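You operate a simulated robot arm through the tools that you are given. There is no shell and no other tool.

Carry out the task below with a simulated robot arm. There is one attempt and no reset: what you move stays moved.

## Task
Put the white tray's orange and beige sherds in the drawer; set the dial to how many grey ones remain.
Fine: the drawer of the beige desk, closed again; the blue dial; the grey sherds stay where they lie.

Only the result counts: the job must be done as asked and must still hold three seconds after the hand-in. Knocking over, shifting, dropping, spilling or breaking anything else fails it.

## Robot
A 6-joint arm with a fingered hand, fixed in place. Base frame: the origin is on the floor under the middle of its stand, x ahead of it, y to its left, z up. Units: mm, rad, N and s.
It reaches about 1346 mm from its shoulder. Its first joint turns from -2.601 to 2.601 rad. Payload 3.5 kg.
The tool frame sits at the grasp point between the pads (the TCP): z along the fingers, y along the line on which they close. The tips reach 26 mm beyond it. The gripper opens to 132 mm; its body begins 73 mm behind the TCP. The gripper is a hand of 4 fingers: y runs from the thumb to the fingers, the wrist lies at [0, 0, -234] in the tool frame, and closing takes about 1.5 s.
Orientation is that of the tool frame in the base frame, as a unit quaternion [x, y, z, w]. With the fingers straight down and closing along the base's y, the tool's x points along the base's -x, its y along +y and its z along -z.

## Interface
- The arm moves only by the tool send_rows. Its argument "series" is a list of rows, each a list of 7 numbers: the opening, from 0 (shut) to 1 (fully open), then the shift along the base's x, y, z in mm, then the turn, a rotation vector about the base's x, y, z in rad. In form: [[hand, x, y, z, wx, wy, wz], ...]. A call has 1 to 20 rows; each row shifts and turns the commanded pose from where the row before left it. A row lasts 0.2 s, in which the tool goes at most 50 mm and 0.15 rad; a call with a longer step from one row to the next is refused whole, and so is a gripper value outside its range. A pose out of reach is approached as far as the arm can. The call stops where the force on the tool passes 60 N (or 10 N more than at its start, if that is more) or the arm is blocked; 0.2 s more then pass. The fingers move at their own pace (about 108 mm/s each) and stop on an object; they squeeze with about 25 N. The grip force told is the motor's: it shows also when the fingers shut on nothing. Time passes only in rows, and 0.2 s behind the last, so rows that do not move let the fingers close. The reply holds the time, the measured pose of the TCP, the force on the tool along the base axes, the opening and the grip force, in the units named above and with some noise, with the torque about the TCP (base axes, N m) and any sound that the robot's microphone picked up.
- Cameras (640 x 400 px; columns grow to the right, rows downward): "scene" is fixed at [399.2, 498.8, 1257.4]; the picture's right is [-0.72, -0.70, 0.00], its down [-0.53, 0.55, -0.64] and it looks along [0.45, -0.46, -0.77] (base axes); focal length 265 px, centre (320, 200). "wrist" rides on the gripper at [68, 2, -97] in the tool frame; the picture's right is [-0.03, 1.00, 0.00], its down [-0.82, -0.02, -0.58] and it looks along [-0.58, -0.01, 0.82] (tool axes); focal length 270 px, centre (320, 200). There is no depth. A picture from a camera that has moved, and an enlarged one, comes with that camera's place and axes in the base frame and with its lens.
- camera(camera): a new picture of that camera. No time passes.
- raise_lower(by): slides the trunk up (or, below 0, down) by that many mm; the arm rides with it, the base frame stays. It gives what a move gives, with no picture.
- hand_shape(shape): the hand has 4 fingers and takes this shape, open, in about a second: jaw (thumb against the fingers, like two jaws); tri (thumb and two fingers); tip (a fingertip pinch); poke (one finger out to press); point (the index stretched); flat (the hand flat); cup (the hand cupped); fist (a fist). The gripper value then closes the fingers along that shape, each until it touches; the sizes above hold for jaw. It gives what a move gives, with no picture.
- close_up(camera, box): a new picture of the part [left, top, right, bottom] of that camera's present view, enlarged. No time passes.
- finish_job(): hands the job in; it is judged then, once.

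Nothing tells you positions but the pictures and the camera data. Unless the task says otherwise, let go and move clear before handing in.

The tools are called after "Request:" by a JSON object that holds its "method" and its "body". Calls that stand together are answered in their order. send_rows: Moves the arm, as the interface text tells. Its arguments: {"type":"object","properties":{"series":{"type":"array","items":{"type":"array","items":{"type":"number"}}}},"required":["series"]} The other tools are called the same way: raise_lower (by) moves the trunk up or down; hand_shape (shape) gives the hand a shape; camera (camera) takes a picture; close_up (camera, box) takes an enlarged picture of a part of a camera's view; finish_job () hands the job in.

At the start:

```text
time: 0.0
tcp_pos: [742.4, 316.7, 1003.0]
tcp_rot: [0.0, 1.0, 0.0, 0.0]
wrist_force: [0.0, 0.0, 0.1]
torque: [-0.02, 0.0, -0.03]
opening: 131.7
grip_force: 0.2
shape: jaw
trunk travel left (down, up): [-902.0, 68.0]
```

scene: 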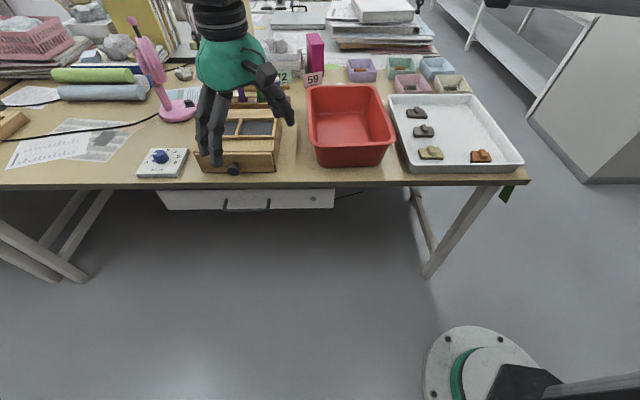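
wrist: 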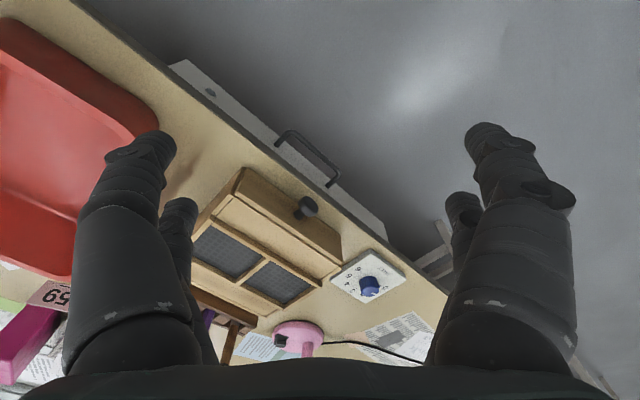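

I see a beige desk with a white drawer under its edge, a wooden box with a knob, a blue dial on a white plate, a red bin, and a white tray with four or so sherds. I'll look closer at each before moving.

Request:
{"method": "close_up", "body": {"camera": "scene", "box": [380, 80, 540, 180]}}

Request:
{"method": "close_up", "body": {"camera": "scene", "box": [120, 120, 360, 270]}}

Request:
{"method": "close_up", "body": {"camera": "scene", "box": [120, 130, 216, 190]}}

Request:
{"method": "close_up", "body": {"camera": "wrist", "box": [160, 50, 480, 250]}}

Request:
{"method": "close_up", "body": {"camera": "wrist", "box": [310, 230, 438, 310]}}

```text
4.00 times, centred on (460, 130) of scene
camera zoom: at [399.2, 498.8, 1257.4], right [-0.72, -0.7, 0.0], down [-0.53, 0.55, -0.64], along [0.45, -0.46, -0.77], focal length 1061 px, centre (-240, 480)
```

zoom: 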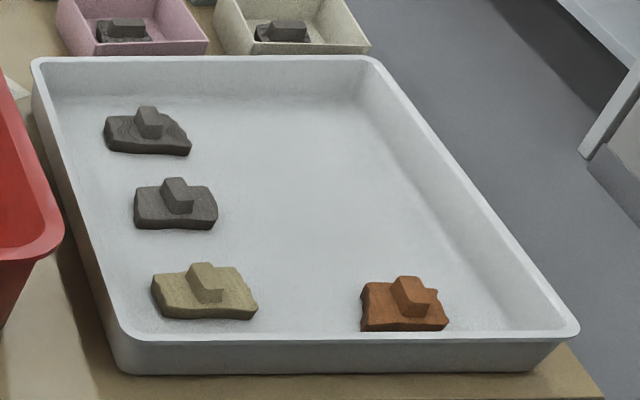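

```text
2.67 times, centred on (240, 195) of scene
camera zoom: at [399.2, 498.8, 1257.4], right [-0.72, -0.7, 0.0], down [-0.53, 0.55, -0.64], along [0.45, -0.46, -0.77], focal length 707 px, centre (533, 213)
```

zoom: 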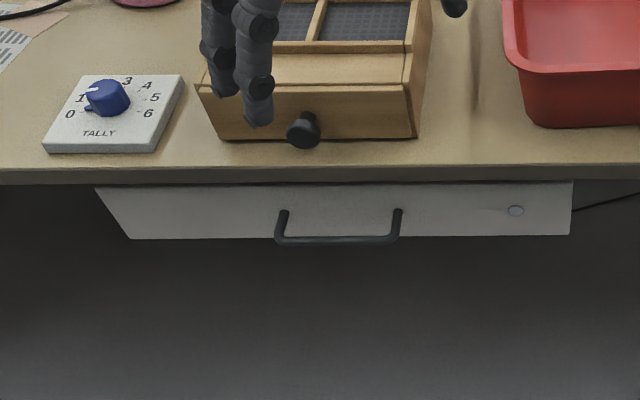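

```text
6.67 times, centred on (168, 160) of scene
camera zoom: at [399.2, 498.8, 1257.4], right [-0.72, -0.7, 0.0], down [-0.53, 0.55, -0.64], along [0.45, -0.46, -0.77], focal length 1768 px, centre (1333, 467)
```

zoom: 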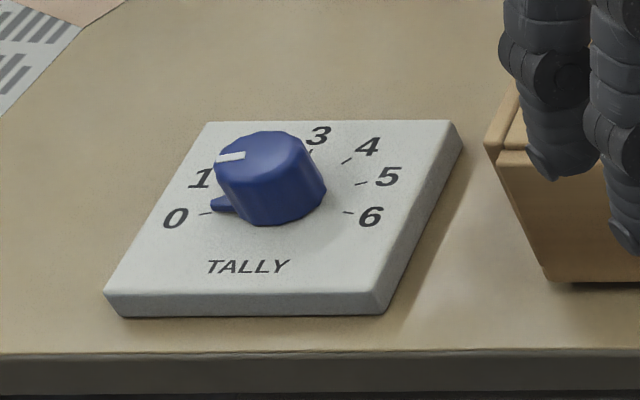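

```text
2.00 times, centred on (320, 150) of wrist
camera zoom: at [674.8, 318.3, 1100.1], right [0.03, 1.0, 0.0], down [0.82, -0.02, 0.58], along [0.58, -0.01, -0.82], focal length 541 px, centre (320, 300)
```

zoom: 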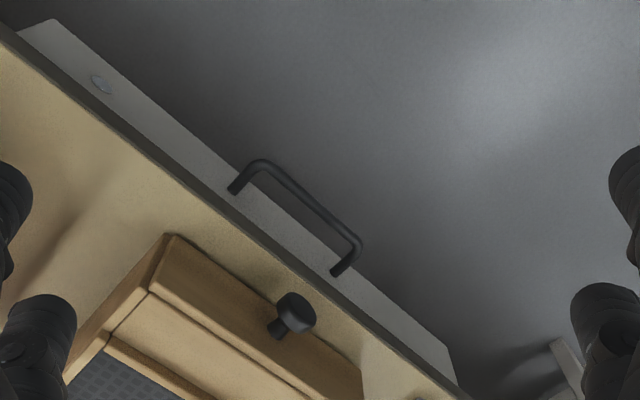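

```text
5.00 times, centred on (374, 270) of wrist
camera zoom: at [674.8, 318.3, 1100.1], right [0.03, 1.0, 0.0], down [0.82, -0.02, 0.58], along [0.58, -0.01, -0.82], focal length 1351 px, centre (50, -150)
```

zoom: 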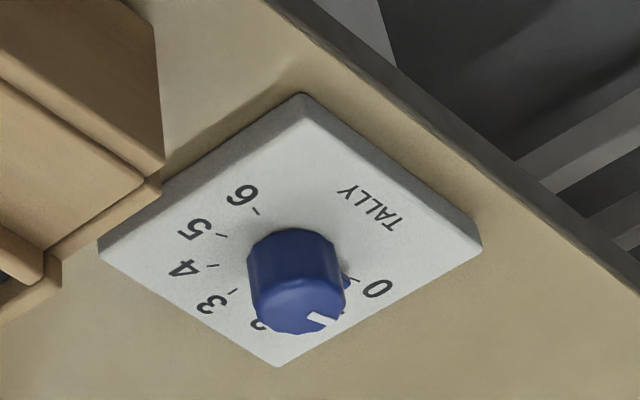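

The dial is a 0–6 "TALLY" knob, the desk drawer is the white one with the dark bar handle, and the tray seems to hold 2 grey, 1 beige and 1 orange sherd. I'll move the hand over near the tray for a better wrist-camera view.

Request:
{"method": "send_rows", "body": {"series": [[1, -24, -38, 0, 0, 0, 0], [1, -24, -38, 0, 0, 0, 0], [1, -24, -38, 0, 0, 0, 0], [1, -24, -38, 0, 0, 0, 0], [1, -24, -38, 0, 0, 0, 0], [1, -24, -38, 0, 0, 0, 0], [1, -24, -38, 0, 0, 0, 0], [1, -24, -38, 0, 0, 0, 0], [1, -24, -38, 0, 0, 0, 0], [1, -24, -38, 0, 0, 0, 0], [1, -24, -38, 0, 0, 0, 0], [1, -24, -38, 0, 0, 0, 0]]}}

Request:
{"method": "camera", "body": {"camera": "wrist"}}

Request:
{"method": "camera", "body": {"camera": "scene"}}

```text
time: 2.6
tcp_pos: [513.9, -148.7, 1003.8]
tcp_rot: [0.001, 1.0, 0.002, -0.001]
wrist_force: [0.7, -0.1, -0.2]
torque: [-0.02, 0.02, -0.04]
opening: 131.8
grip_force: 0.0
shape: jaw
out of reach, approached as far as the arm can: row 9, 10, 11, 12
trunk travel left (down, up): [-902.0, 68.0]
```

```text
taken
camera wrist: at [446.2, -148.0, 1100.3], right [0.03, 1.0, 0.0], down [0.82, -0.02, 0.58], along [0.57, -0.01, -0.82], focal length 270 px, centre (320, 200)
```

wrist: 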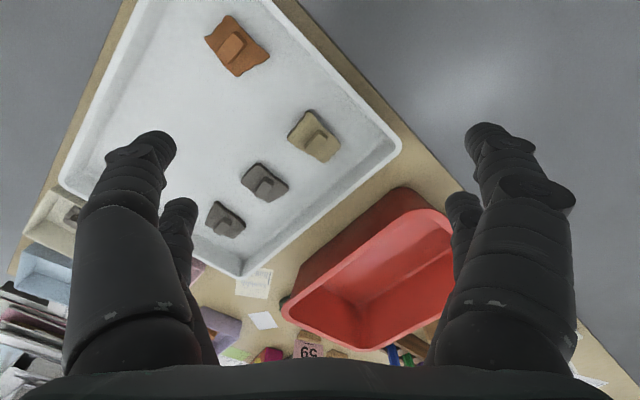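

```text
taken
```

scene: 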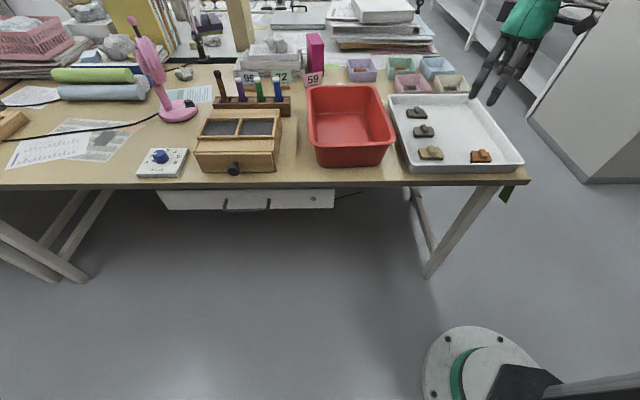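

The tray holds 2 grey, 1 beige and 1 orange sherd; the arm is close to its inner reach limit here. I'll zoom in on the sherds to measure them.

Request:
{"method": "close_up", "body": {"camera": "wrist", "box": [180, 0, 372, 120]}}

Request:
{"method": "close_up", "body": {"camera": "wrist", "box": [160, 90, 416, 250]}}

Request:
{"method": "close_up", "body": {"camera": "scene", "box": [130, 110, 354, 250]}}

Request:
{"method": "close_up", "body": {"camera": "scene", "box": [136, 140, 200, 180]}}

```text
3.33 times, centred on (276, 60) of wrist
camera zoom: at [446.2, -148.0, 1100.3], right [0.03, 1.0, 0.0], down [0.82, -0.02, 0.58], along [0.57, -0.01, -0.82], focal length 901 px, centre (467, 667)
```

zoom: 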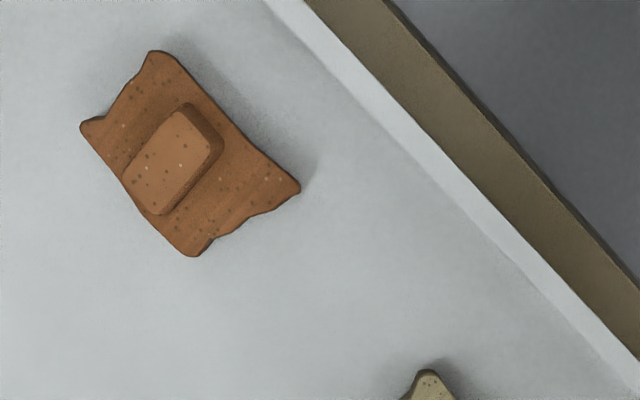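

```text
2.50 times, centred on (288, 170) of wrist
camera zoom: at [446.2, -148.0, 1100.3], right [0.03, 1.0, 0.0], down [0.82, -0.02, 0.58], along [0.57, -0.01, -0.82], focal length 676 px, centre (400, 275)
```

zoom: 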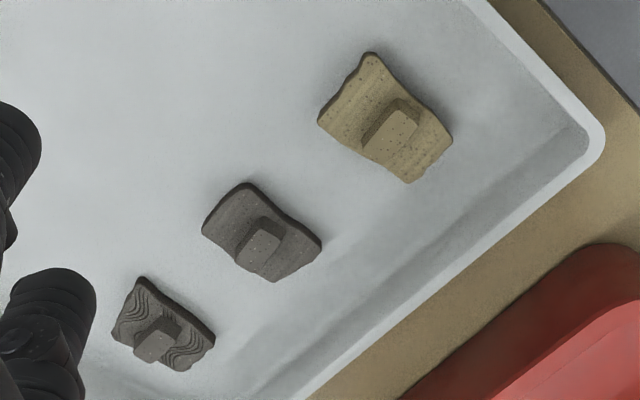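

```text
2.86 times, centred on (242, 180) of scene
camera zoom: at [399.2, 498.8, 1257.4], right [-0.72, -0.7, 0.0], down [-0.53, 0.55, -0.64], along [0.45, -0.46, -0.77], focal length 758 px, centre (543, 257)
```

zoom: 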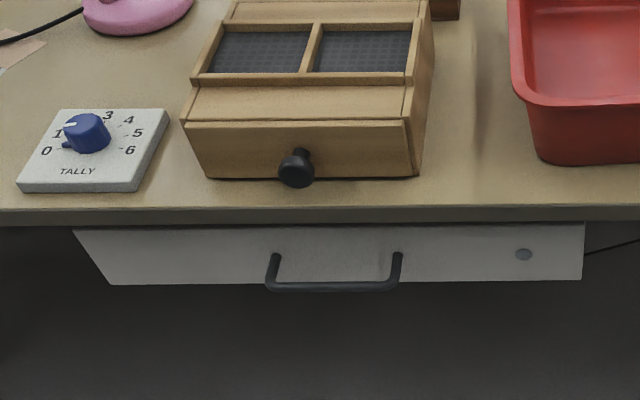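

```text
10.00 times, centred on (168, 160) of scene
camera zoom: at [399.2, 498.8, 1257.4], right [-0.72, -0.7, 0.0], down [-0.53, 0.55, -0.64], along [0.45, -0.46, -0.77], focal length 2652 px, centre (1840, 600)
```

zoom: 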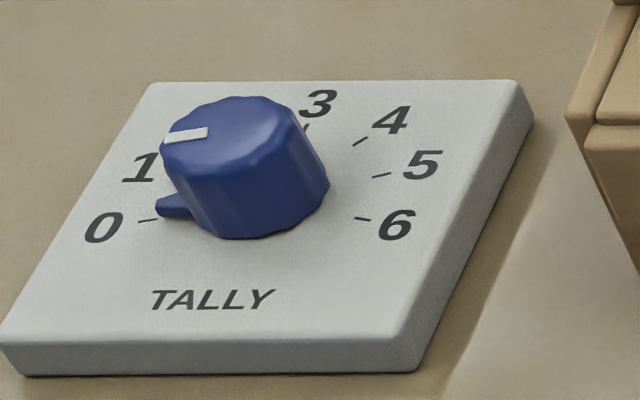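

The dial pointer currently sits at 0, and the tray count of greys is 2. I'll inspect the hand's geometry from the scene camera to know how its fingers sit.

Request:
{"method": "close_up", "body": {"camera": "scene", "box": [440, 0, 600, 100]}}

Request:
{"method": "close_up", "body": {"camera": "wrist", "box": [270, 90, 366, 150]}}

Request:
{"method": "close_up", "body": {"camera": "scene", "box": [404, 136, 500, 176]}}

```text
4.00 times, centred on (520, 50) of scene
camera zoom: at [399.2, 498.8, 1257.4], right [-0.72, -0.7, 0.0], down [-0.53, 0.55, -0.64], along [0.45, -0.46, -0.77], focal length 1061 px, centre (-480, 800)
```

zoom: 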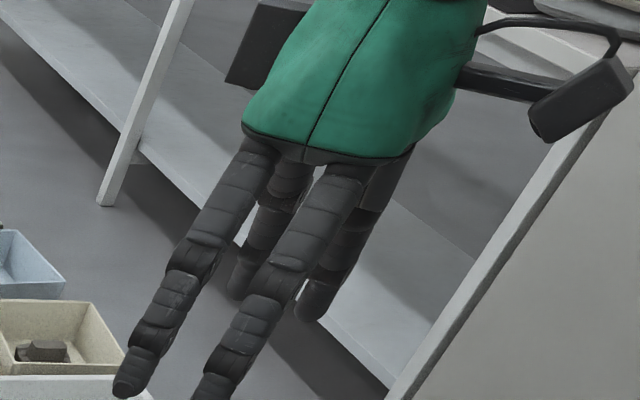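

```text
6.67 times, centred on (318, 120) of wrist
camera zoom: at [446.2, -148.0, 1100.3], right [0.03, 1.0, 0.0], down [0.82, -0.02, 0.58], along [0.57, -0.01, -0.82], focal length 1802 px, centre (333, 733)
```

zoom: 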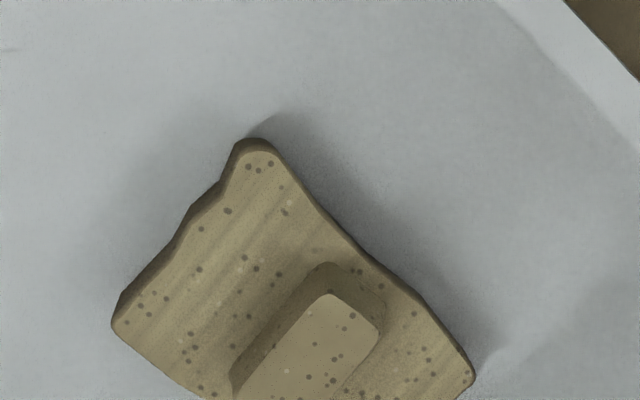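

```text
6.67 times, centred on (452, 156) of scene
camera zoom: at [399.2, 498.8, 1257.4], right [-0.72, -0.7, 0.0], down [-0.53, 0.55, -0.64], along [0.45, -0.46, -0.77], focal length 1768 px, centre (-560, 493)
```

zoom: 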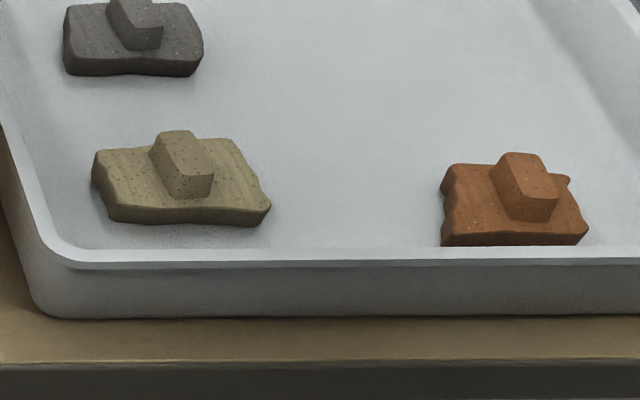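

The sherds are plates with a small lug (about 28×15 mm) to grip, and the hand closes two fingers against two. Next I'll go to the desk drawer: move back out in front of the desk edge and turn the hand horizontal, pointing into the desk.

Request:
{"method": "send_rows", "body": {"series": [[1, 24, 38, 0, 0, 0, 0], [1, 24, 38, 0, 0, 0, 0], [1, 24, 38, 0, 0, 0, 0], [1, 24, 38, 0, 0, 0, 0], [1, 24, 38, 0, 0, 0, 0], [1, 24, 38, 0, 0, 0, 0], [1, 24, 38, 0, 0, 0, 0], [1, 24, 38, 0, 0, 0, 0], [1, 24, 38, 0, 0, 0, 0], [1, 24, 38, 0, 0, 0, 0], [1, 12, 42, 0, 0, 0, 0], [1, 0, 42, 0, 0, 0, 0], [1, 0, 42, 0, 0, 0, 0], [1, 0, 42, 0, 0, 0, 0]]}}

```text
time: 5.6
tcp_pos: [769.2, 401.3, 1003.7]
tcp_rot: [0.0, 1.0, 0.0, -0.001]
wrist_force: [-0.3, 0.6, 0.2]
torque: [-0.01, -0.01, -0.01]
opening: 132.0
grip_force: 0.1
shape: jaw
out of reach, approached as far as the arm can: row 12
trunk travel left (down, up): [-902.0, 68.0]
```

The hand is back in front of the desk at (769, 401, 1004). Now I turn it to point horizontally into the desk, with the closing direction vertical.

Request:
{"method": "send_rows", "body": {"series": [[1, -2, 5, -8, -0.1238, -0.0502, 0.0502], [1, -2, 5, -8, -0.1238, -0.0502, 0.0502], [1, -2, 5, -8, -0.1238, -0.0502, 0.0502], [1, -2, 5, -8, -0.1238, -0.0502, 0.0502], [1, -2, 5, -8, -0.1238, -0.0502, 0.0502], [1, -2, 5, -8, -0.1238, -0.0502, 0.0502], [1, -2, 5, -8, -0.1238, -0.0502, 0.0502], [1, -2, 5, -8, -0.1238, -0.0502, 0.0502], [1, -2, 5, -8, -0.1238, -0.0502, 0.0502], [1, -2, 5, -8, -0.1238, -0.0502, 0.0502], [1, -2, 5, -8, -0.1238, -0.0502, 0.0502], [1, -2, 5, -8, -0.1238, -0.0502, 0.0502]]}}

Request:
{"method": "camera", "body": {"camera": "wrist"}}

Request:
{"method": "camera", "body": {"camera": "scene"}}

```text
time: 8.2
tcp_pos: [742.0, 457.5, 1237.1]
tcp_rot: [-0.266, 0.655, -0.655, 0.266]
wrist_force: [-0.8, -0.1, -0.4]
torque: [0.01, -0.04, 0.02]
opening: 132.0
grip_force: 0.0
shape: jaw
out of reach, approached as far as the arm can: row 1, 2, 3, 4, 5, 6, 7, 8, 9, 10, 11, 12
trunk travel left (down, up): [-902.0, 68.0]
```

```text
taken
camera wrist: at [625.8, 478.7, 1235.2], right [0.02, 0.02, -1.0], down [0.18, 0.98, 0.02], along [0.98, -0.18, 0.01], focal length 270 px, centre (320, 200)
```

wrist: 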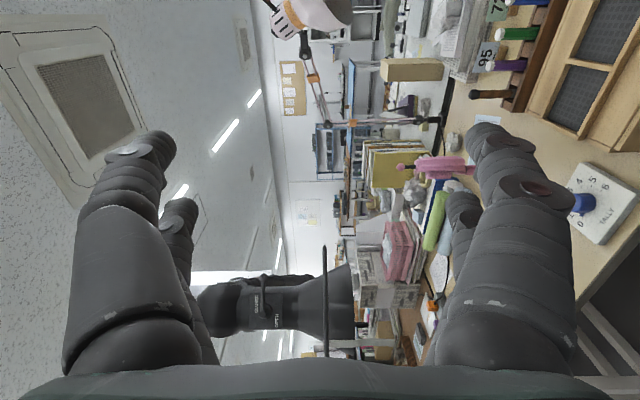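

```text
taken
```

scene: 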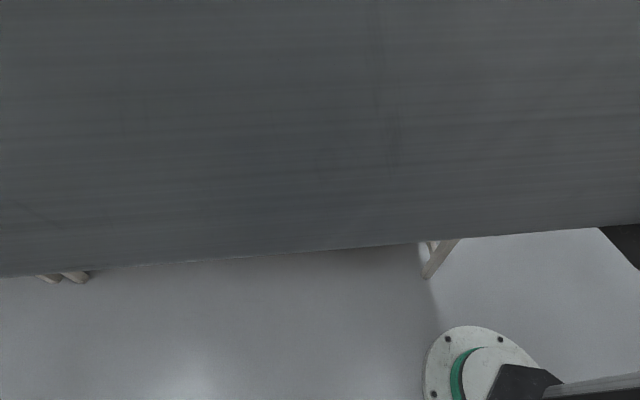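

The hand is now horizontal, but its height did not follow my rows (the wrist stays at z≈1237), so height seems to come from the trunk. I'll test this by lowering the trunk a bit and looking at how the arm is laid out.

Request:
{"method": "raise_lower", "body": {"by": -200}}

Request:
{"method": "camera", "body": {"camera": "scene"}}

Request:
{"method": "camera", "body": {"camera": "wrist"}}

```text
time: 10.4
tcp_pos: [742.3, 458.1, 1035.9]
tcp_rot: [-0.267, 0.656, -0.654, 0.266]
wrist_force: [0.3, -0.4, -0.1]
torque: [-0.02, -0.01, 0.0]
opening: 131.9
grip_force: 0.0
shape: jaw
trunk travel left (down, up): [-702.0, 268.0]
```

```text
taken
```

scene: 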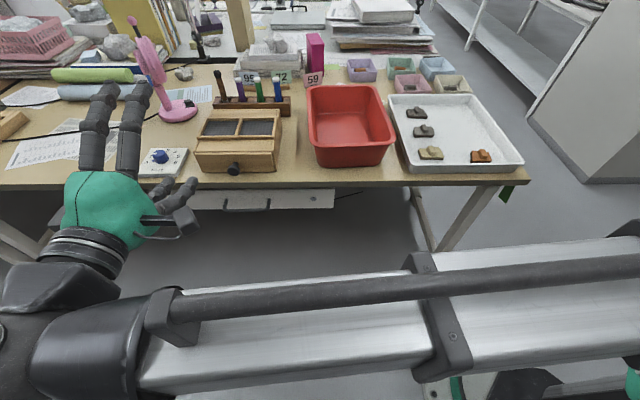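

```text
taken
camera wrist: at [626.0, 478.8, 1034.8], right [0.02, 0.02, -1.0], down [0.18, 0.98, 0.02], along [0.98, -0.18, 0.01], focal length 270 px, centre (320, 200)
```

wrist: 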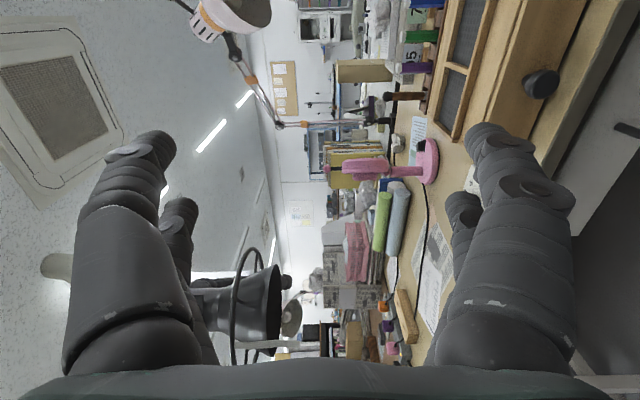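

The arm is a telescoping boom on the lifting trunk, so height comes from the trunk only and the boom stays parallel to the desk edge here. I'll lower further until the hand is near the handle's height and look at the handle.

Request:
{"method": "raise_lower", "body": {"by": -330}}

Request:
{"method": "camera", "body": {"camera": "wrist"}}

Request:
{"method": "camera", "body": {"camera": "scene"}}

```text
time: 13.6
tcp_pos: [742.9, 457.4, 706.2]
tcp_rot: [-0.267, 0.656, -0.654, 0.265]
wrist_force: [0.2, 1.0, 0.4]
torque: [-0.04, 0.0, -0.02]
opening: 131.9
grip_force: 0.1
shape: jaw
trunk travel left (down, up): [-372.0, 598.0]
```

```text
taken
camera wrist: at [626.0, 478.8, 704.8], right [0.02, 0.02, -1.0], down [0.18, 0.98, 0.02], along [0.98, -0.18, 0.01], focal length 270 px, centre (320, 200)
```

wrist: 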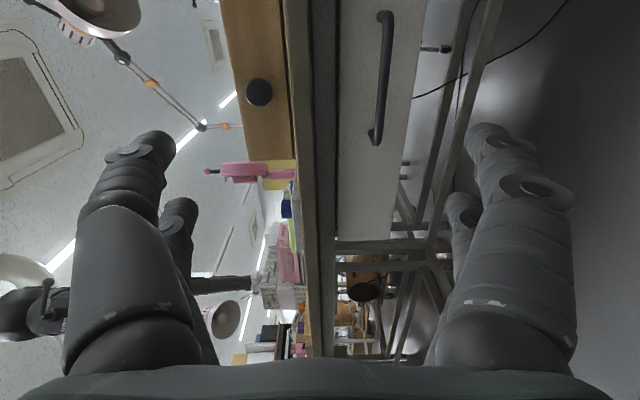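

```text
taken
```

scene: 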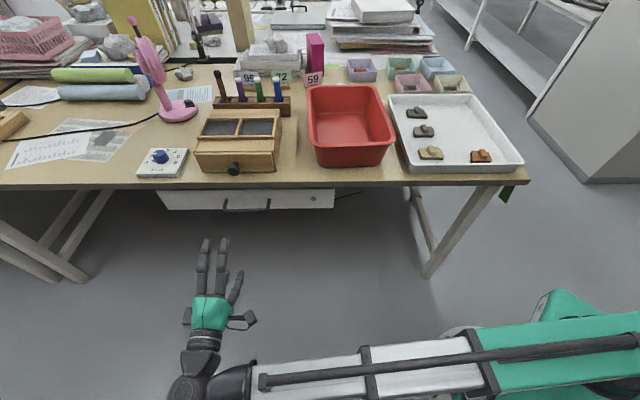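

I can see the handle bar clearly in the wrist view now. I'll zoom to measure it.

Request:
{"method": "close_up", "body": {"camera": "wrist", "box": [290, 0, 450, 160]}}

Request:
{"method": "close_up", "body": {"camera": "scene", "box": [180, 170, 340, 270]}}

```text
2.50 times, centred on (370, 80) of wrist
camera zoom: at [626.0, 478.8, 704.8], right [0.02, 0.02, -1.0], down [0.18, 0.98, 0.02], along [0.98, -0.18, 0.01], focal length 676 px, centre (195, 500)
```

zoom: 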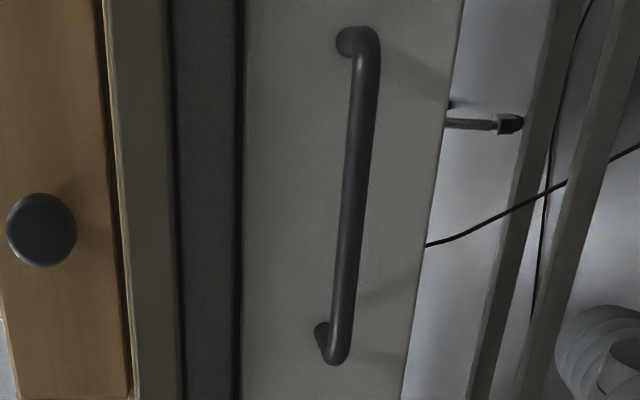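

```text
4.00 times, centred on (260, 220) of scene
camera zoom: at [399.2, 498.8, 1257.4], right [-0.72, -0.7, 0.0], down [-0.53, 0.55, -0.64], along [0.45, -0.46, -0.77], focal length 1061 px, centre (560, 120)
```

zoom: 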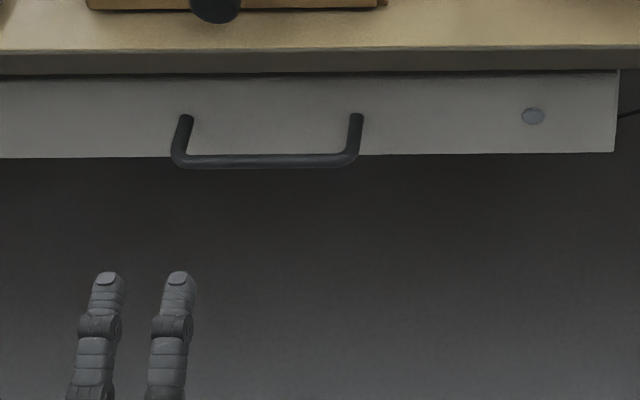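

The handle bar's middle triangulates to about (890, 305, 638), roughly 38 mm off the drawer face and about 10 mm in front of the desk edge. I'll narrow the hand, lower to bar height, then advance along the drawer's normal.

Request:
{"method": "raise_lower", "body": {"by": -67.7}}

Request:
{"method": "send_rows", "body": {"series": [[0.5, 21, -21.5, 0, 0, 0, 0], [0.5, 21, -21.5, 0, 0, 0, 0], [0.5, 21, -21.5, 0, 0, 0, 0]]}}

Request:
{"method": "camera", "body": {"camera": "wrist"}}

Request:
{"method": "close_up", "body": {"camera": "scene", "box": [140, 170, 300, 270]}}

```text
time: 14.7
tcp_pos: [742.5, 457.2, 638.7]
tcp_rot: [-0.266, 0.656, -0.655, 0.265]
wrist_force: [0.7, -0.5, 0.6]
torque: [0.01, 0.0, 0.0]
opening: 131.8
grip_force: 0.0
shape: jaw
trunk travel left (down, up): [-304.0, 666.0]
```

```text
time: 15.5
tcp_pos: [805.7, 393.3, 639.3]
tcp_rot: [-0.266, 0.656, -0.654, 0.266]
wrist_force: [0.0, -0.1, -0.9]
torque: [-0.01, 0.02, 0.03]
opening: 66.8
grip_force: 0.0
shape: jaw
trunk travel left (down, up): [-304.0, 666.0]
```

```text
taken
camera wrist: at [689.8, 414.5, 637.2], right [0.02, 0.02, -1.0], down [0.18, 0.98, 0.02], along [0.98, -0.18, 0.01], focal length 270 px, centre (320, 200)
```

wrist: 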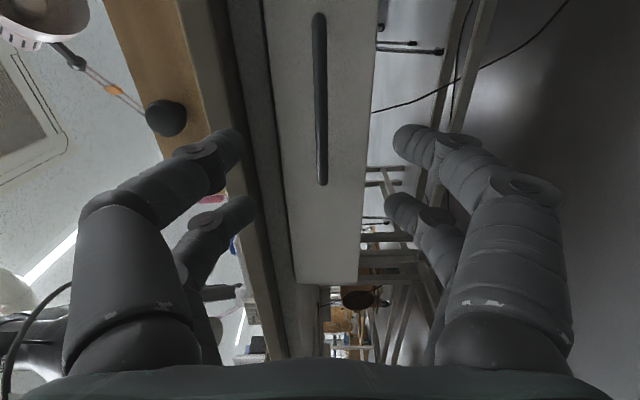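

```text
4.00 times, centred on (220, 220) of scene
camera zoom: at [399.2, 498.8, 1257.4], right [-0.72, -0.7, 0.0], down [-0.53, 0.55, -0.64], along [0.45, -0.46, -0.77], focal length 1061 px, centre (720, 120)
```

zoom: 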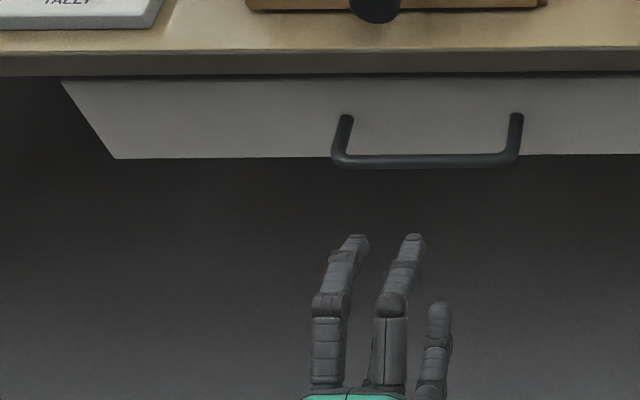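

The bar is centred vertically between the fingers. I'll narrow the opening a little more and advance the remaining ~120 mm onto the bar.

Request:
{"method": "send_rows", "body": {"series": [[0.35, 0, 0, 0, 0, 0, 0], [0.35, 14, -14.3, 0, 0, 0, 0], [0.35, 14, -14.3, 0, 0, 0, 0], [0.35, 14, -14.3, 0, 0, 0, 0], [0.35, 14, -14.3, 0, 0, 0, 0], [0.35, 14, -14.3, 0, 0, 0, 0], [0.35, 13, -13.4, 0, 0, 0, 0]]}}

Request:
{"method": "camera", "body": {"camera": "wrist"}}

Request:
{"method": "close_up", "body": {"camera": "scene", "box": [180, 160, 300, 250]}}

```text
time: 17.1
tcp_pos: [886.1, 308.9, 638.3]
tcp_rot: [-0.267, 0.657, -0.654, 0.265]
wrist_force: [0.2, 0.1, -0.3]
torque: [-0.06, 0.02, 0.01]
opening: 46.6
grip_force: 0.0
shape: jaw
trunk travel left (down, up): [-304.0, 666.0]
```

```text
taken
camera wrist: at [770.7, 330.0, 636.9], right [0.02, 0.02, -1.0], down [0.18, 0.98, 0.02], along [0.98, -0.18, 0.01], focal length 270 px, centre (320, 200)
```

wrist: 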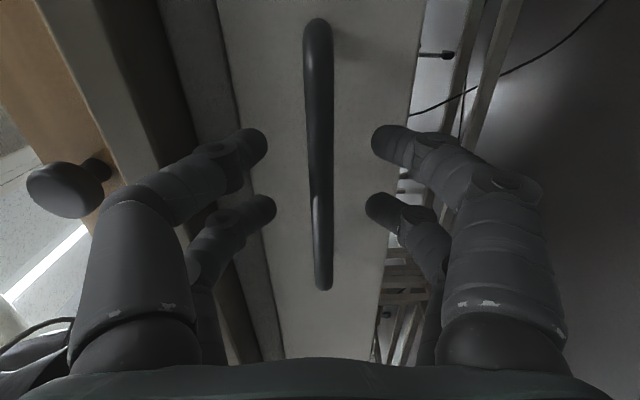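

```text
4.44 times, centred on (240, 205) of scene
camera zoom: at [399.2, 498.8, 1257.4], right [-0.72, -0.7, 0.0], down [-0.53, 0.55, -0.64], along [0.45, -0.46, -0.77], focal length 1179 px, centre (676, 178)
```

zoom: 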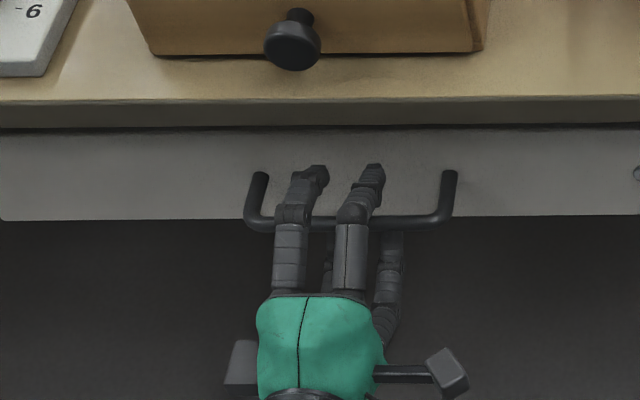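

The fingers straddle the bar. I'll close the grip on it.

Request:
{"method": "send_rows", "body": {"series": [[0, 0, 0, 0, 0, 0, 0], [0, 0, 0, 0, 0, 0, 0], [0, 0, 0, 0, 0, 0, 0], [0, 0, 0, 0, 0, 0, 0], [0, 0, 0, 0, 0, 0, 0], [0, 0, 0, 0, 0, 0, 0], [0, 0, 0, 0, 0, 0, 0]]}}

Request:
{"method": "camera", "body": {"camera": "wrist"}}

```text
time: 18.7
tcp_pos: [886.9, 308.8, 638.5]
tcp_rot: [-0.267, 0.657, -0.653, 0.265]
wrist_force: [2.7, -1.8, 2.5]
torque: [-0.04, 0.01, 0.09]
opening: 0.1
grip_force: 24.5
shape: jaw
trunk travel left (down, up): [-304.0, 666.0]
```

```text
taken
camera wrist: at [770.6, 329.9, 637.0], right [0.02, 0.02, -1.0], down [0.18, 0.98, 0.02], along [0.98, -0.18, 0.01], focal length 270 px, centre (320, 200)
```

wrist: 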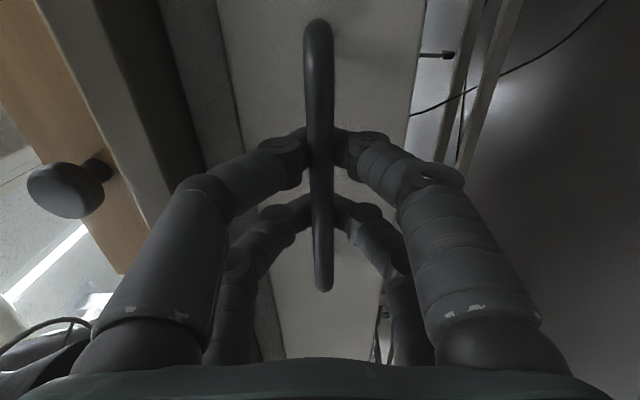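

The fingertips have closed behind the bar, hooking it securely. I'll pull the drawer out along its normal.

Request:
{"method": "send_rows", "body": {"series": [[0, -7, 7, 0, 0, 0, 0], [0, -14, 14, 0, 0, 0, 0], [0, -14, 14, 0, 0, 0, 0], [0, -14, 14, 0, 0, 0, 0], [0, -14, 14, 0, 0, 0, 0], [0, -14, 14, 0, 0, 0, 0]]}}

Request:
{"method": "camera", "body": {"camera": "scene"}}

```text
time: 20.1
tcp_pos: [809.6, 387.9, 637.6]
tcp_rot: [-0.267, 0.657, -0.653, 0.265]
wrist_force: [-0.2, 0.3, 0.8]
torque: [0.02, -0.01, -0.01]
opening: 0.1
grip_force: 25.0
shape: jaw
trunk travel left (down, up): [-304.0, 666.0]
```

```text
taken
```

scene: 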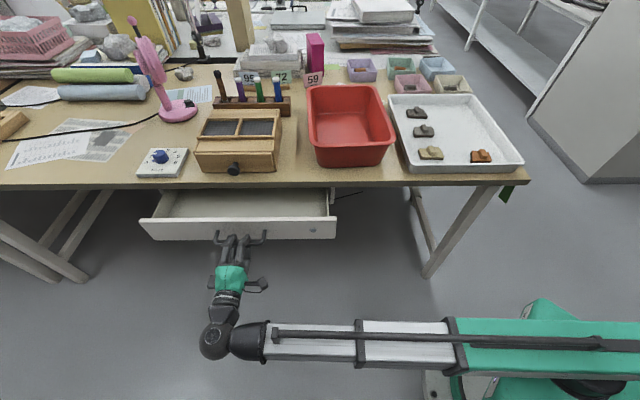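

The drawer slides out smoothly (about 100 mm so far). I'll keep pulling.

Request:
{"method": "send_rows", "body": {"series": [[0, -14, 14, 0, 0, 0, 0], [0, -14, 14, 0, 0, 0, 0], [0, -14, 14, 0, 0, 0, 0], [0, -14, 14, 0, 0, 0, 0], [0, -14, 14, 0, 0, 0, 0], [0, -14, 14, 0, 0, 0, 0], [0, -7, 7, 0, 0, 0, 0]]}}

Request:
{"method": "camera", "body": {"camera": "scene"}}

```text
time: 21.7
tcp_pos: [720.5, 475.5, 638.2]
tcp_rot: [-0.267, 0.657, -0.654, 0.265]
wrist_force: [0.0, -0.2, -0.1]
torque: [-0.04, 0.01, 0.03]
opening: 0.1
grip_force: 25.0
shape: jaw
trunk travel left (down, up): [-304.0, 666.0]
```

```text
taken
```

scene: 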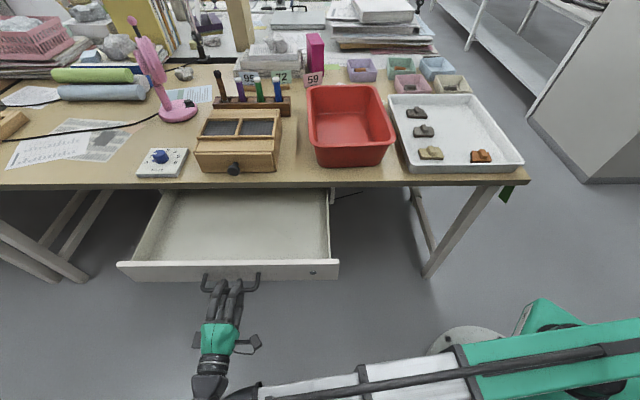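

The drawer is open about 230 mm with ample room inside. I'll release the handle, back away, and then raise the trunk.

Request:
{"method": "send_rows", "body": {"series": [[0.5, 0, 0, 0, 0, 0, 0], [0.5, 0, 0, 0, 0, 0, 0], [0.5, 0, 0, 0, 0, 0, 0], [0.5, -14, 14, 0, 0, 0, 0], [0.5, -20, 20, 0, 0, 0, 0], [0.5, -20, 20, 0, 0, 0, 0], [0.5, -20, 20, 0, 0, 0, 0], [0.5, -20, 20, 0, 0, 0, 0], [0.5, -20, 20, 0, 0, 0, 0]]}}

Request:
{"method": "close_up", "body": {"camera": "scene", "box": [100, 160, 360, 322]}}

```text
time: 23.7
tcp_pos: [606.3, 588.5, 638.6]
tcp_rot: [-0.267, 0.656, -0.654, 0.266]
wrist_force: [0.4, 0.7, 0.1]
torque: [0.02, -0.01, -0.03]
opening: 65.5
grip_force: 0.0
shape: jaw
trunk travel left (down, up): [-304.0, 666.0]
```

```text
2.46 times, centred on (230, 241) of scene
camera zoom: at [399.2, 498.8, 1257.4], right [-0.72, -0.7, 0.0], down [-0.53, 0.55, -0.64], along [0.45, -0.46, -0.77], focal length 653 px, centre (542, 99)
```

zoom: 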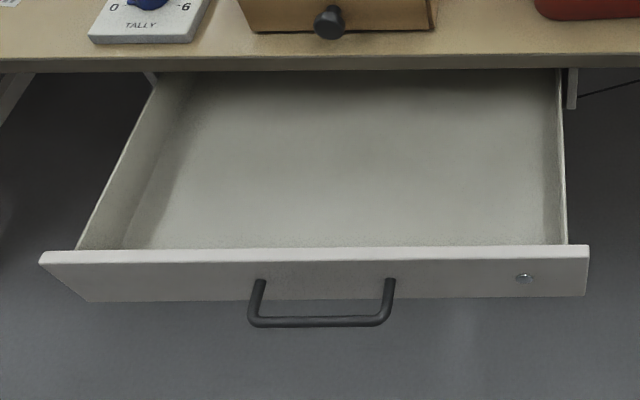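

The drawer is clear and open, hand backed off. Now I raise the trunk and turn the hand to point straight down, closing along the desk-edge direction.

Request:
{"method": "raise_lower", "body": {"by": 500}}

Request:
{"method": "send_rows", "body": {"series": [[0.5, 0, 0, 0, 0.114, -0.0016, -0.0806], [0.5, 0, 0, 0, 0.114, -0.0016, -0.0806], [0.5, 0, 0, 0, 0.114, -0.0016, -0.0806], [0.5, 0, 0, 0, 0.114, -0.0016, -0.0806], [0.5, 0, 0, 0, 0.114, -0.0016, -0.0806], [0.5, 0, 0, 0, 0.114, -0.0016, -0.0806], [0.5, 0, 0, 0, 0.114, -0.0016, -0.0806], [0.5, 0, 0, 0, 0.114, -0.0016, -0.0806], [0.5, 0, 0, 0, 0.114, -0.0016, -0.0806], [0.5, 0, 0, 0, 0.114, -0.0016, -0.0806], [0.5, 0, 0, 0, 0.114, -0.0016, -0.0806], [0.5, 0, 0, 0, 0.114, -0.0016, -0.0806], [0.5, 0, 0, 0, 0.114, -0.0016, -0.0806], [0.5, 0, 0, 0, 0.114, -0.0016, -0.0806], [0.5, 0, 0, 0, 0.114, -0.0016, -0.0806]]}}

Request:
{"method": "camera", "body": {"camera": "scene"}}

Request:
{"method": "camera", "body": {"camera": "wrist"}}

```text
refused: 500 is not a number from -400 to 400
```

```text
time: 26.9
tcp_pos: [665.5, 552.3, 405.8]
tcp_rot: [0.39, 0.921, 0.003, 0.0]
wrist_force: [-0.2, -0.5, 0.6]
torque: [0.01, 0.02, 0.0]
opening: 65.6
grip_force: 0.0
shape: jaw
out of reach, approached as far as the arm can: row 1, 2, 3, 4, 5, 6, 7, 8, 9, 10, 11, 12, 13, 14
trunk travel left (down, up): [-304.0, 666.0]
```

```text
taken
```

scene: 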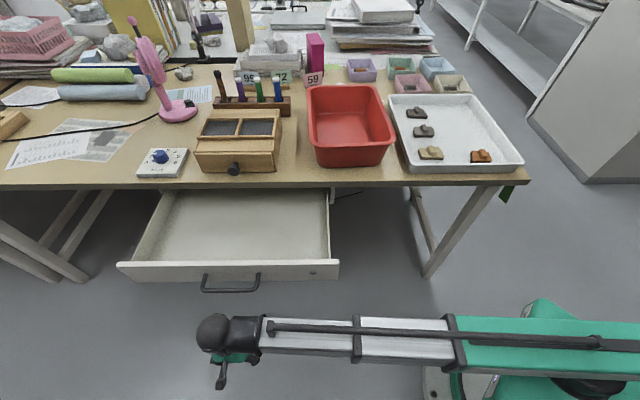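

```text
taken
camera wrist: at [619.8, 602.4, 502.5], right [0.74, 0.68, 0.0], down [0.55, -0.6, 0.58], along [0.39, -0.42, -0.82], focal length 270 px, centre (320, 200)
```

wrist: 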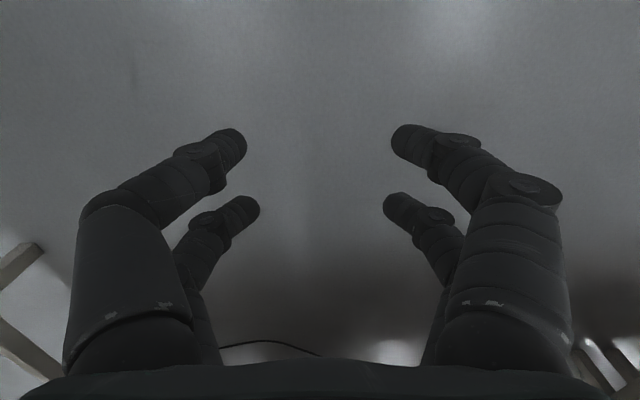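

The raise was refused (400 mm limit per call), but the hand turned safely in free space in front of the drawer. I'll raise in two steps now.

Request:
{"method": "raise_lower", "body": {"by": 400}}

Request:
{"method": "raise_lower", "body": {"by": 100}}

Request:
{"method": "camera", "body": {"camera": "scene"}}

```text
time: 30.7
tcp_pos: [667.1, 552.9, 806.0]
tcp_rot: [0.388, 0.921, 0.001, 0.0]
wrist_force: [0.1, 0.5, -0.3]
torque: [-0.01, 0.02, -0.01]
opening: 65.6
grip_force: 0.1
shape: jaw
trunk travel left (down, up): [-704.0, 266.0]
```

```text
time: 32.0
tcp_pos: [667.2, 553.0, 906.6]
tcp_rot: [0.389, 0.921, 0.001, 0.001]
wrist_force: [-0.6, 0.2, -0.2]
torque: [-0.03, 0.01, -0.02]
opening: 65.7
grip_force: 0.0
shape: jaw
trunk travel left (down, up): [-804.0, 166.0]
```

```text
taken
```

scene: 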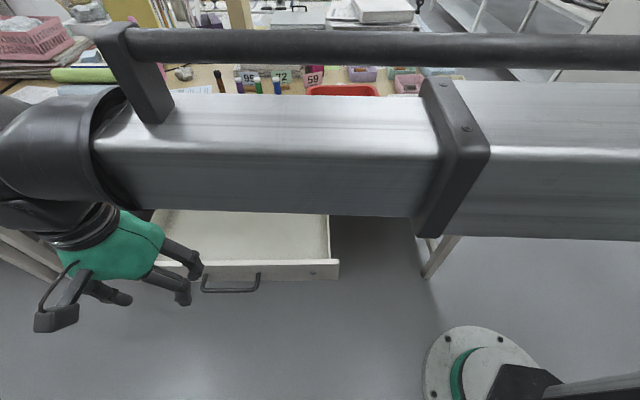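

The hand points down at (667, 553, 907). Before grasping the small lugs I'll check what the "tip" pinch looks like in free air.

Request:
{"method": "hand_shape", "body": {"shape": "tip"}}

Request:
{"method": "camera", "body": {"camera": "wrist"}}

Request:
{"method": "close_up", "body": {"camera": "scene", "box": [0, 180, 220, 340]}}

```text
time: 32.9
tcp_pos: [666.7, 553.2, 905.9]
tcp_rot: [0.39, 0.921, 0.002, 0.001]
wrist_force: [-0.1, -0.2, -0.9]
torque: [0.03, 0.03, 0.03]
opening: 132.0
grip_force: 0.0
shape: tip
trunk travel left (down, up): [-804.0, 166.0]
```

```text
taken
camera wrist: at [619.9, 602.3, 1002.4], right [0.73, 0.68, 0.0], down [0.55, -0.6, 0.58], along [0.39, -0.42, -0.82], focal length 270 px, centre (320, 200)
```

wrist: 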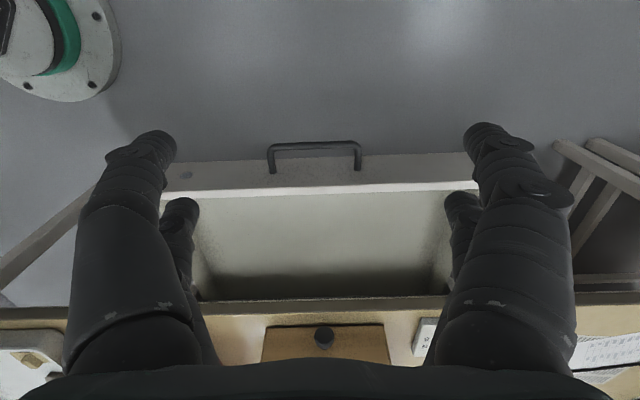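

```text
2.50 times, centred on (110, 260) of scene
camera zoom: at [399.2, 498.8, 1257.4], right [-0.72, -0.7, 0.0], down [-0.53, 0.55, -0.64], along [0.45, -0.46, -0.77], focal length 663 px, centre (845, 50)
```

zoom: 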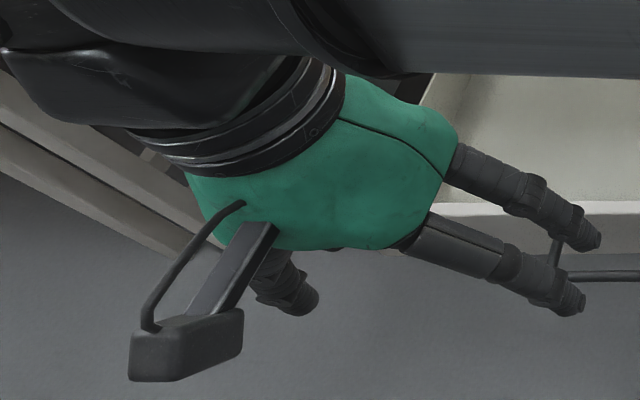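

In "tip" the open hand looks like "jaw"; I'll close it in the air to see where the fingertips meet.

Request:
{"method": "send_rows", "body": {"series": [[0.2, 0, 0, 0, 0, 0, 0], [0.2, 0, 0, 0, 0, 0, 0], [0.2, 0, 0, 0, 0, 0, 0], [0.2, 0, 0, 0, 0, 0, 0], [0.2, 0, 0, 0, 0, 0, 0]]}}

Request:
{"method": "camera", "body": {"camera": "wrist"}}

Request:
{"method": "send_rows", "body": {"series": [[0, 0, 0, 0, 0, 0, 0], [0, 0, 0, 0, 0, 0, 0], [0, 0, 0, 0, 0, 0, 0]]}}

Request:
{"method": "camera", "body": {"camera": "wrist"}}

```text
time: 34.1
tcp_pos: [667.0, 551.9, 905.0]
tcp_rot: [0.389, 0.921, 0.001, 0.001]
wrist_force: [-0.3, -0.4, -0.6]
torque: [0.0, -0.04, 0.01]
opening: 26.7
grip_force: 0.0
shape: tip
trunk travel left (down, up): [-804.0, 166.0]
```

```text
taken
camera wrist: at [619.9, 602.3, 1002.4], right [0.73, 0.68, 0.0], down [0.55, -0.6, 0.58], along [0.39, -0.42, -0.82], focal length 270 px, centre (320, 200)
```

wrist: 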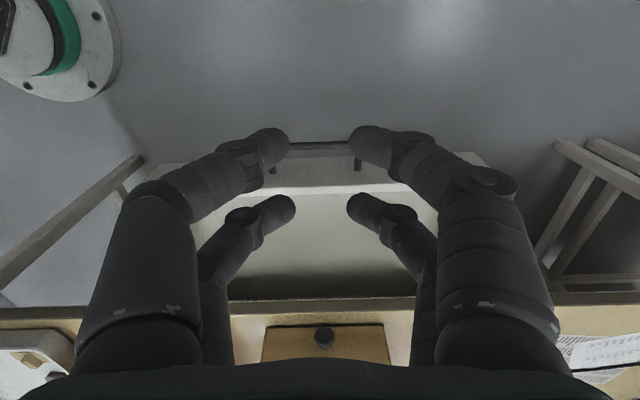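

```text
time: 34.9
tcp_pos: [666.9, 553.5, 906.2]
tcp_rot: [0.389, 0.921, 0.002, 0.0]
wrist_force: [-1.0, -0.4, 0.0]
torque: [-0.01, -0.01, 0.0]
opening: 0.0
grip_force: 24.2
shape: tip
trunk travel left (down, up): [-804.0, 166.0]
```

```text
taken
camera wrist: at [619.9, 602.3, 1002.4], right [0.73, 0.68, 0.0], down [0.55, -0.6, 0.58], along [0.39, -0.42, -0.82], focal length 270 px, centre (320, 200)
```

wrist: 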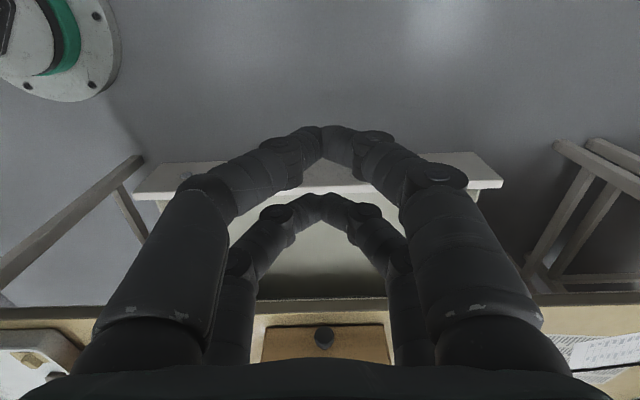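

"Tip" closes the same two finger pairs as "jaw" here (pairs about 39 mm apart). I'll plan to pinch each lug with the front pair, and now move above the tray for a close look at the beige sherd.

Request:
{"method": "hand_shape", "body": {"shape": "jaw"}}

Request:
{"method": "send_rows", "body": {"series": [[0.5, -8.6, -47.2, 0, 0, 0, 0], [0.5, -8.6, -47.2, 0, 0, 0, 0], [0.5, -8.6, -47.2, 0, 0, 0, 0], [0.5, -8.6, -47.2, 0, 0, 0, 0], [0.5, -8.6, -47.2, 0, 0, 0, 0], [0.5, -8.6, -47.2, 0, 0, 0, 0], [0.5, -8.6, -47.2, 0, 0, 0, 0], [0.5, -8.6, -47.2, 0, 0, 0, 0], [0.5, -8.6, -47.2, 0, 0, 0, 0], [0.5, -8.6, -47.2, 0, 0, 0, 0], [0.5, -8.6, -47.2, 0, 0, 0, 0], [0.5, -8.6, -47.2, 0, 0, 0, 0], [0.5, -8.6, -47.2, 0, 0, 0, 0], [0.5, -8.6, -47.2, 0, 0, 0, 0]]}}

Request:
{"method": "camera", "body": {"camera": "wrist"}}

Request:
{"method": "camera", "body": {"camera": "scene"}}

```text
time: 35.8
tcp_pos: [664.9, 553.5, 906.1]
tcp_rot: [0.389, 0.921, 0.001, 0.001]
wrist_force: [-0.1, -1.3, -0.5]
torque: [-0.02, 0.02, -0.03]
opening: 132.2
grip_force: 0.2
shape: jaw
trunk travel left (down, up): [-804.0, 166.0]
```

```text
time: 38.8
tcp_pos: [546.9, -108.2, 905.9]
tcp_rot: [0.389, 0.921, 0.002, 0.0]
wrist_force: [-0.1, 0.1, 0.4]
torque: [-0.01, 0.01, -0.01]
opening: 66.6
grip_force: 0.1
shape: jaw
trunk travel left (down, up): [-804.0, 166.0]
```

```text
taken
camera wrist: at [500.2, -58.5, 1002.5], right [0.73, 0.68, 0.0], down [0.55, -0.6, 0.58], along [0.39, -0.42, -0.82], focal length 270 px, centre (320, 200)
```

wrist: 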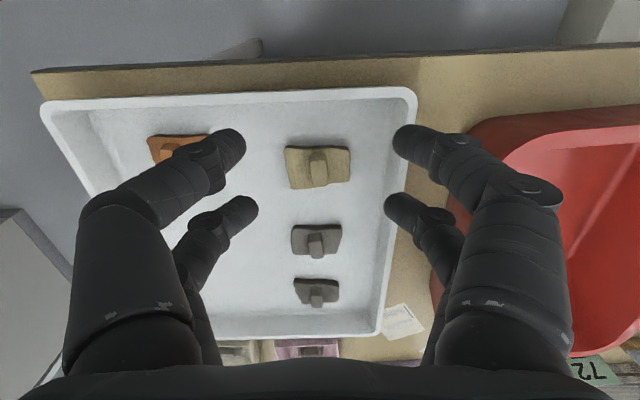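

```text
taken
```

scene: 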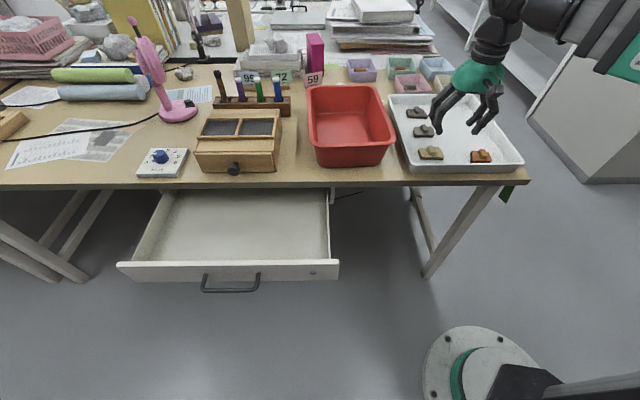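

Two grey sherds confirmed in the tray. I'll zoom in on the beige sherd to fix its position and orientation.

Request:
{"method": "close_up", "body": {"camera": "wrist", "box": [256, 120, 416, 220]}}

Request:
{"method": "close_up", "body": {"camera": "wrist", "box": [120, 100, 280, 200]}}

```text
4.00 times, centred on (336, 170) of wrist
camera zoom: at [500.2, -58.5, 1002.5], right [0.73, 0.68, 0.0], down [0.55, -0.6, 0.58], along [0.39, -0.42, -0.82], focal length 1081 px, centre (256, 320)
```

zoom: 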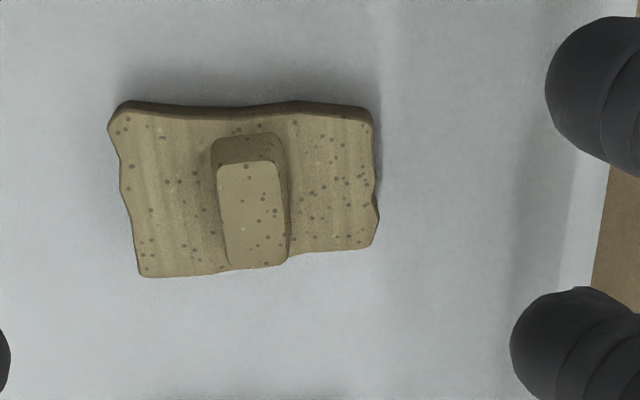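

```text
4.00 times, centred on (200, 150) of wrist
camera zoom: at [500.2, -58.5, 1002.5], right [0.73, 0.68, 0.0], down [0.55, -0.6, 0.58], along [0.39, -0.42, -0.82], focal length 1081 px, centre (800, 400)
```

zoom: 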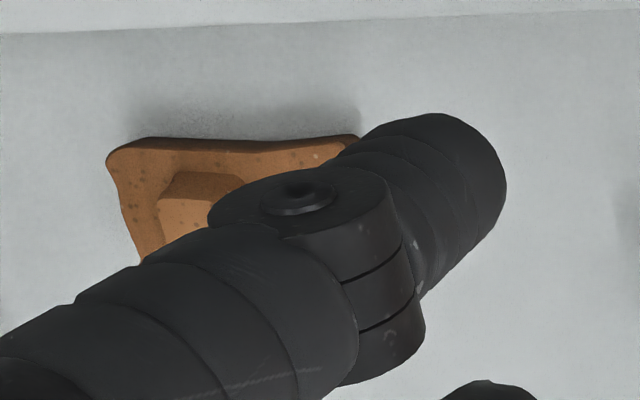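

The lug top is near z≈771, the plate top ≈757, tray floor ≈747; lug size about 14×29 mm, aligned within ~3° of my hand. I'll centre the hand over the beige lug and descend partway.

Request:
{"method": "send_rows", "body": {"series": [[0.35, 21.5, -23.2, 0, 0, 0, 0.027], [0.35, 21.6, -23.1, 0, 0, 0, 0.027], [0.35, 0, 0, 0, 0, 0, 0]]}}

Request:
{"method": "raise_lower", "body": {"by": -95}}

Request:
{"method": "camera", "body": {"camera": "wrist"}}

Request:
{"method": "close_up", "body": {"camera": "scene", "box": [380, 80, 540, 180]}}

```text
time: 39.6
tcp_pos: [591.2, -154.6, 907.0]
tcp_rot: [0.364, 0.931, 0.001, 0.0]
wrist_force: [0.7, -0.5, 0.5]
torque: [0.0, 0.0, -0.03]
opening: 46.8
grip_force: 0.0
shape: jaw
trunk travel left (down, up): [-804.0, 166.0]
```

```text
time: 40.9
tcp_pos: [590.7, -154.2, 809.8]
tcp_rot: [0.364, 0.931, 0.002, 0.001]
wrist_force: [0.4, -0.2, 0.2]
torque: [-0.03, 0.0, -0.02]
opening: 46.5
grip_force: 0.0
shape: jaw
trunk travel left (down, up): [-709.0, 261.0]
```

```text
taken
camera wrist: at [542.3, -107.3, 907.5], right [0.7, 0.72, 0.0], down [0.58, -0.57, 0.58], along [0.42, -0.4, -0.82], focal length 270 px, centre (320, 200)
```

wrist: 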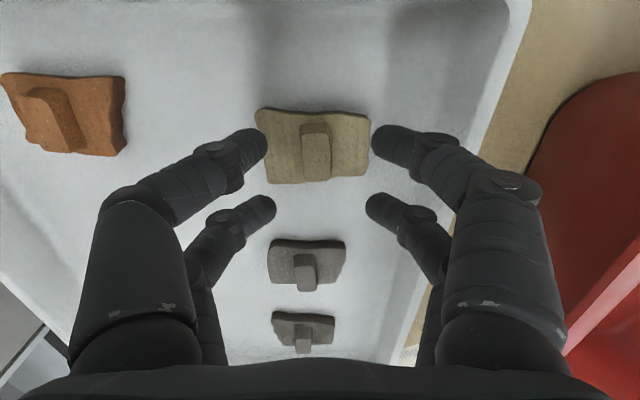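

```text
4.00 times, centred on (460, 130) of scene
camera zoom: at [399.2, 498.8, 1257.4], right [-0.72, -0.7, 0.0], down [-0.53, 0.55, -0.64], along [0.45, -0.46, -0.77], focal length 1061 px, centre (-240, 480)
```

zoom: 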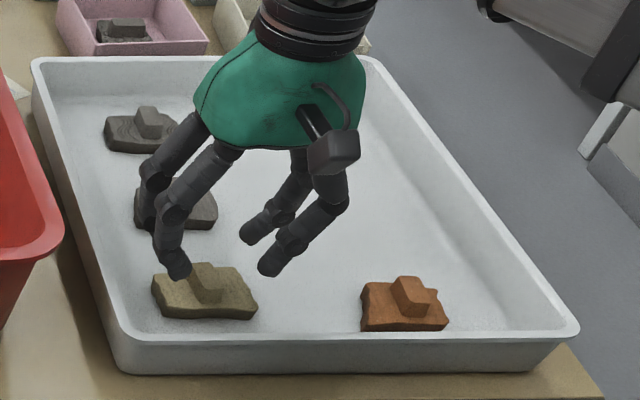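

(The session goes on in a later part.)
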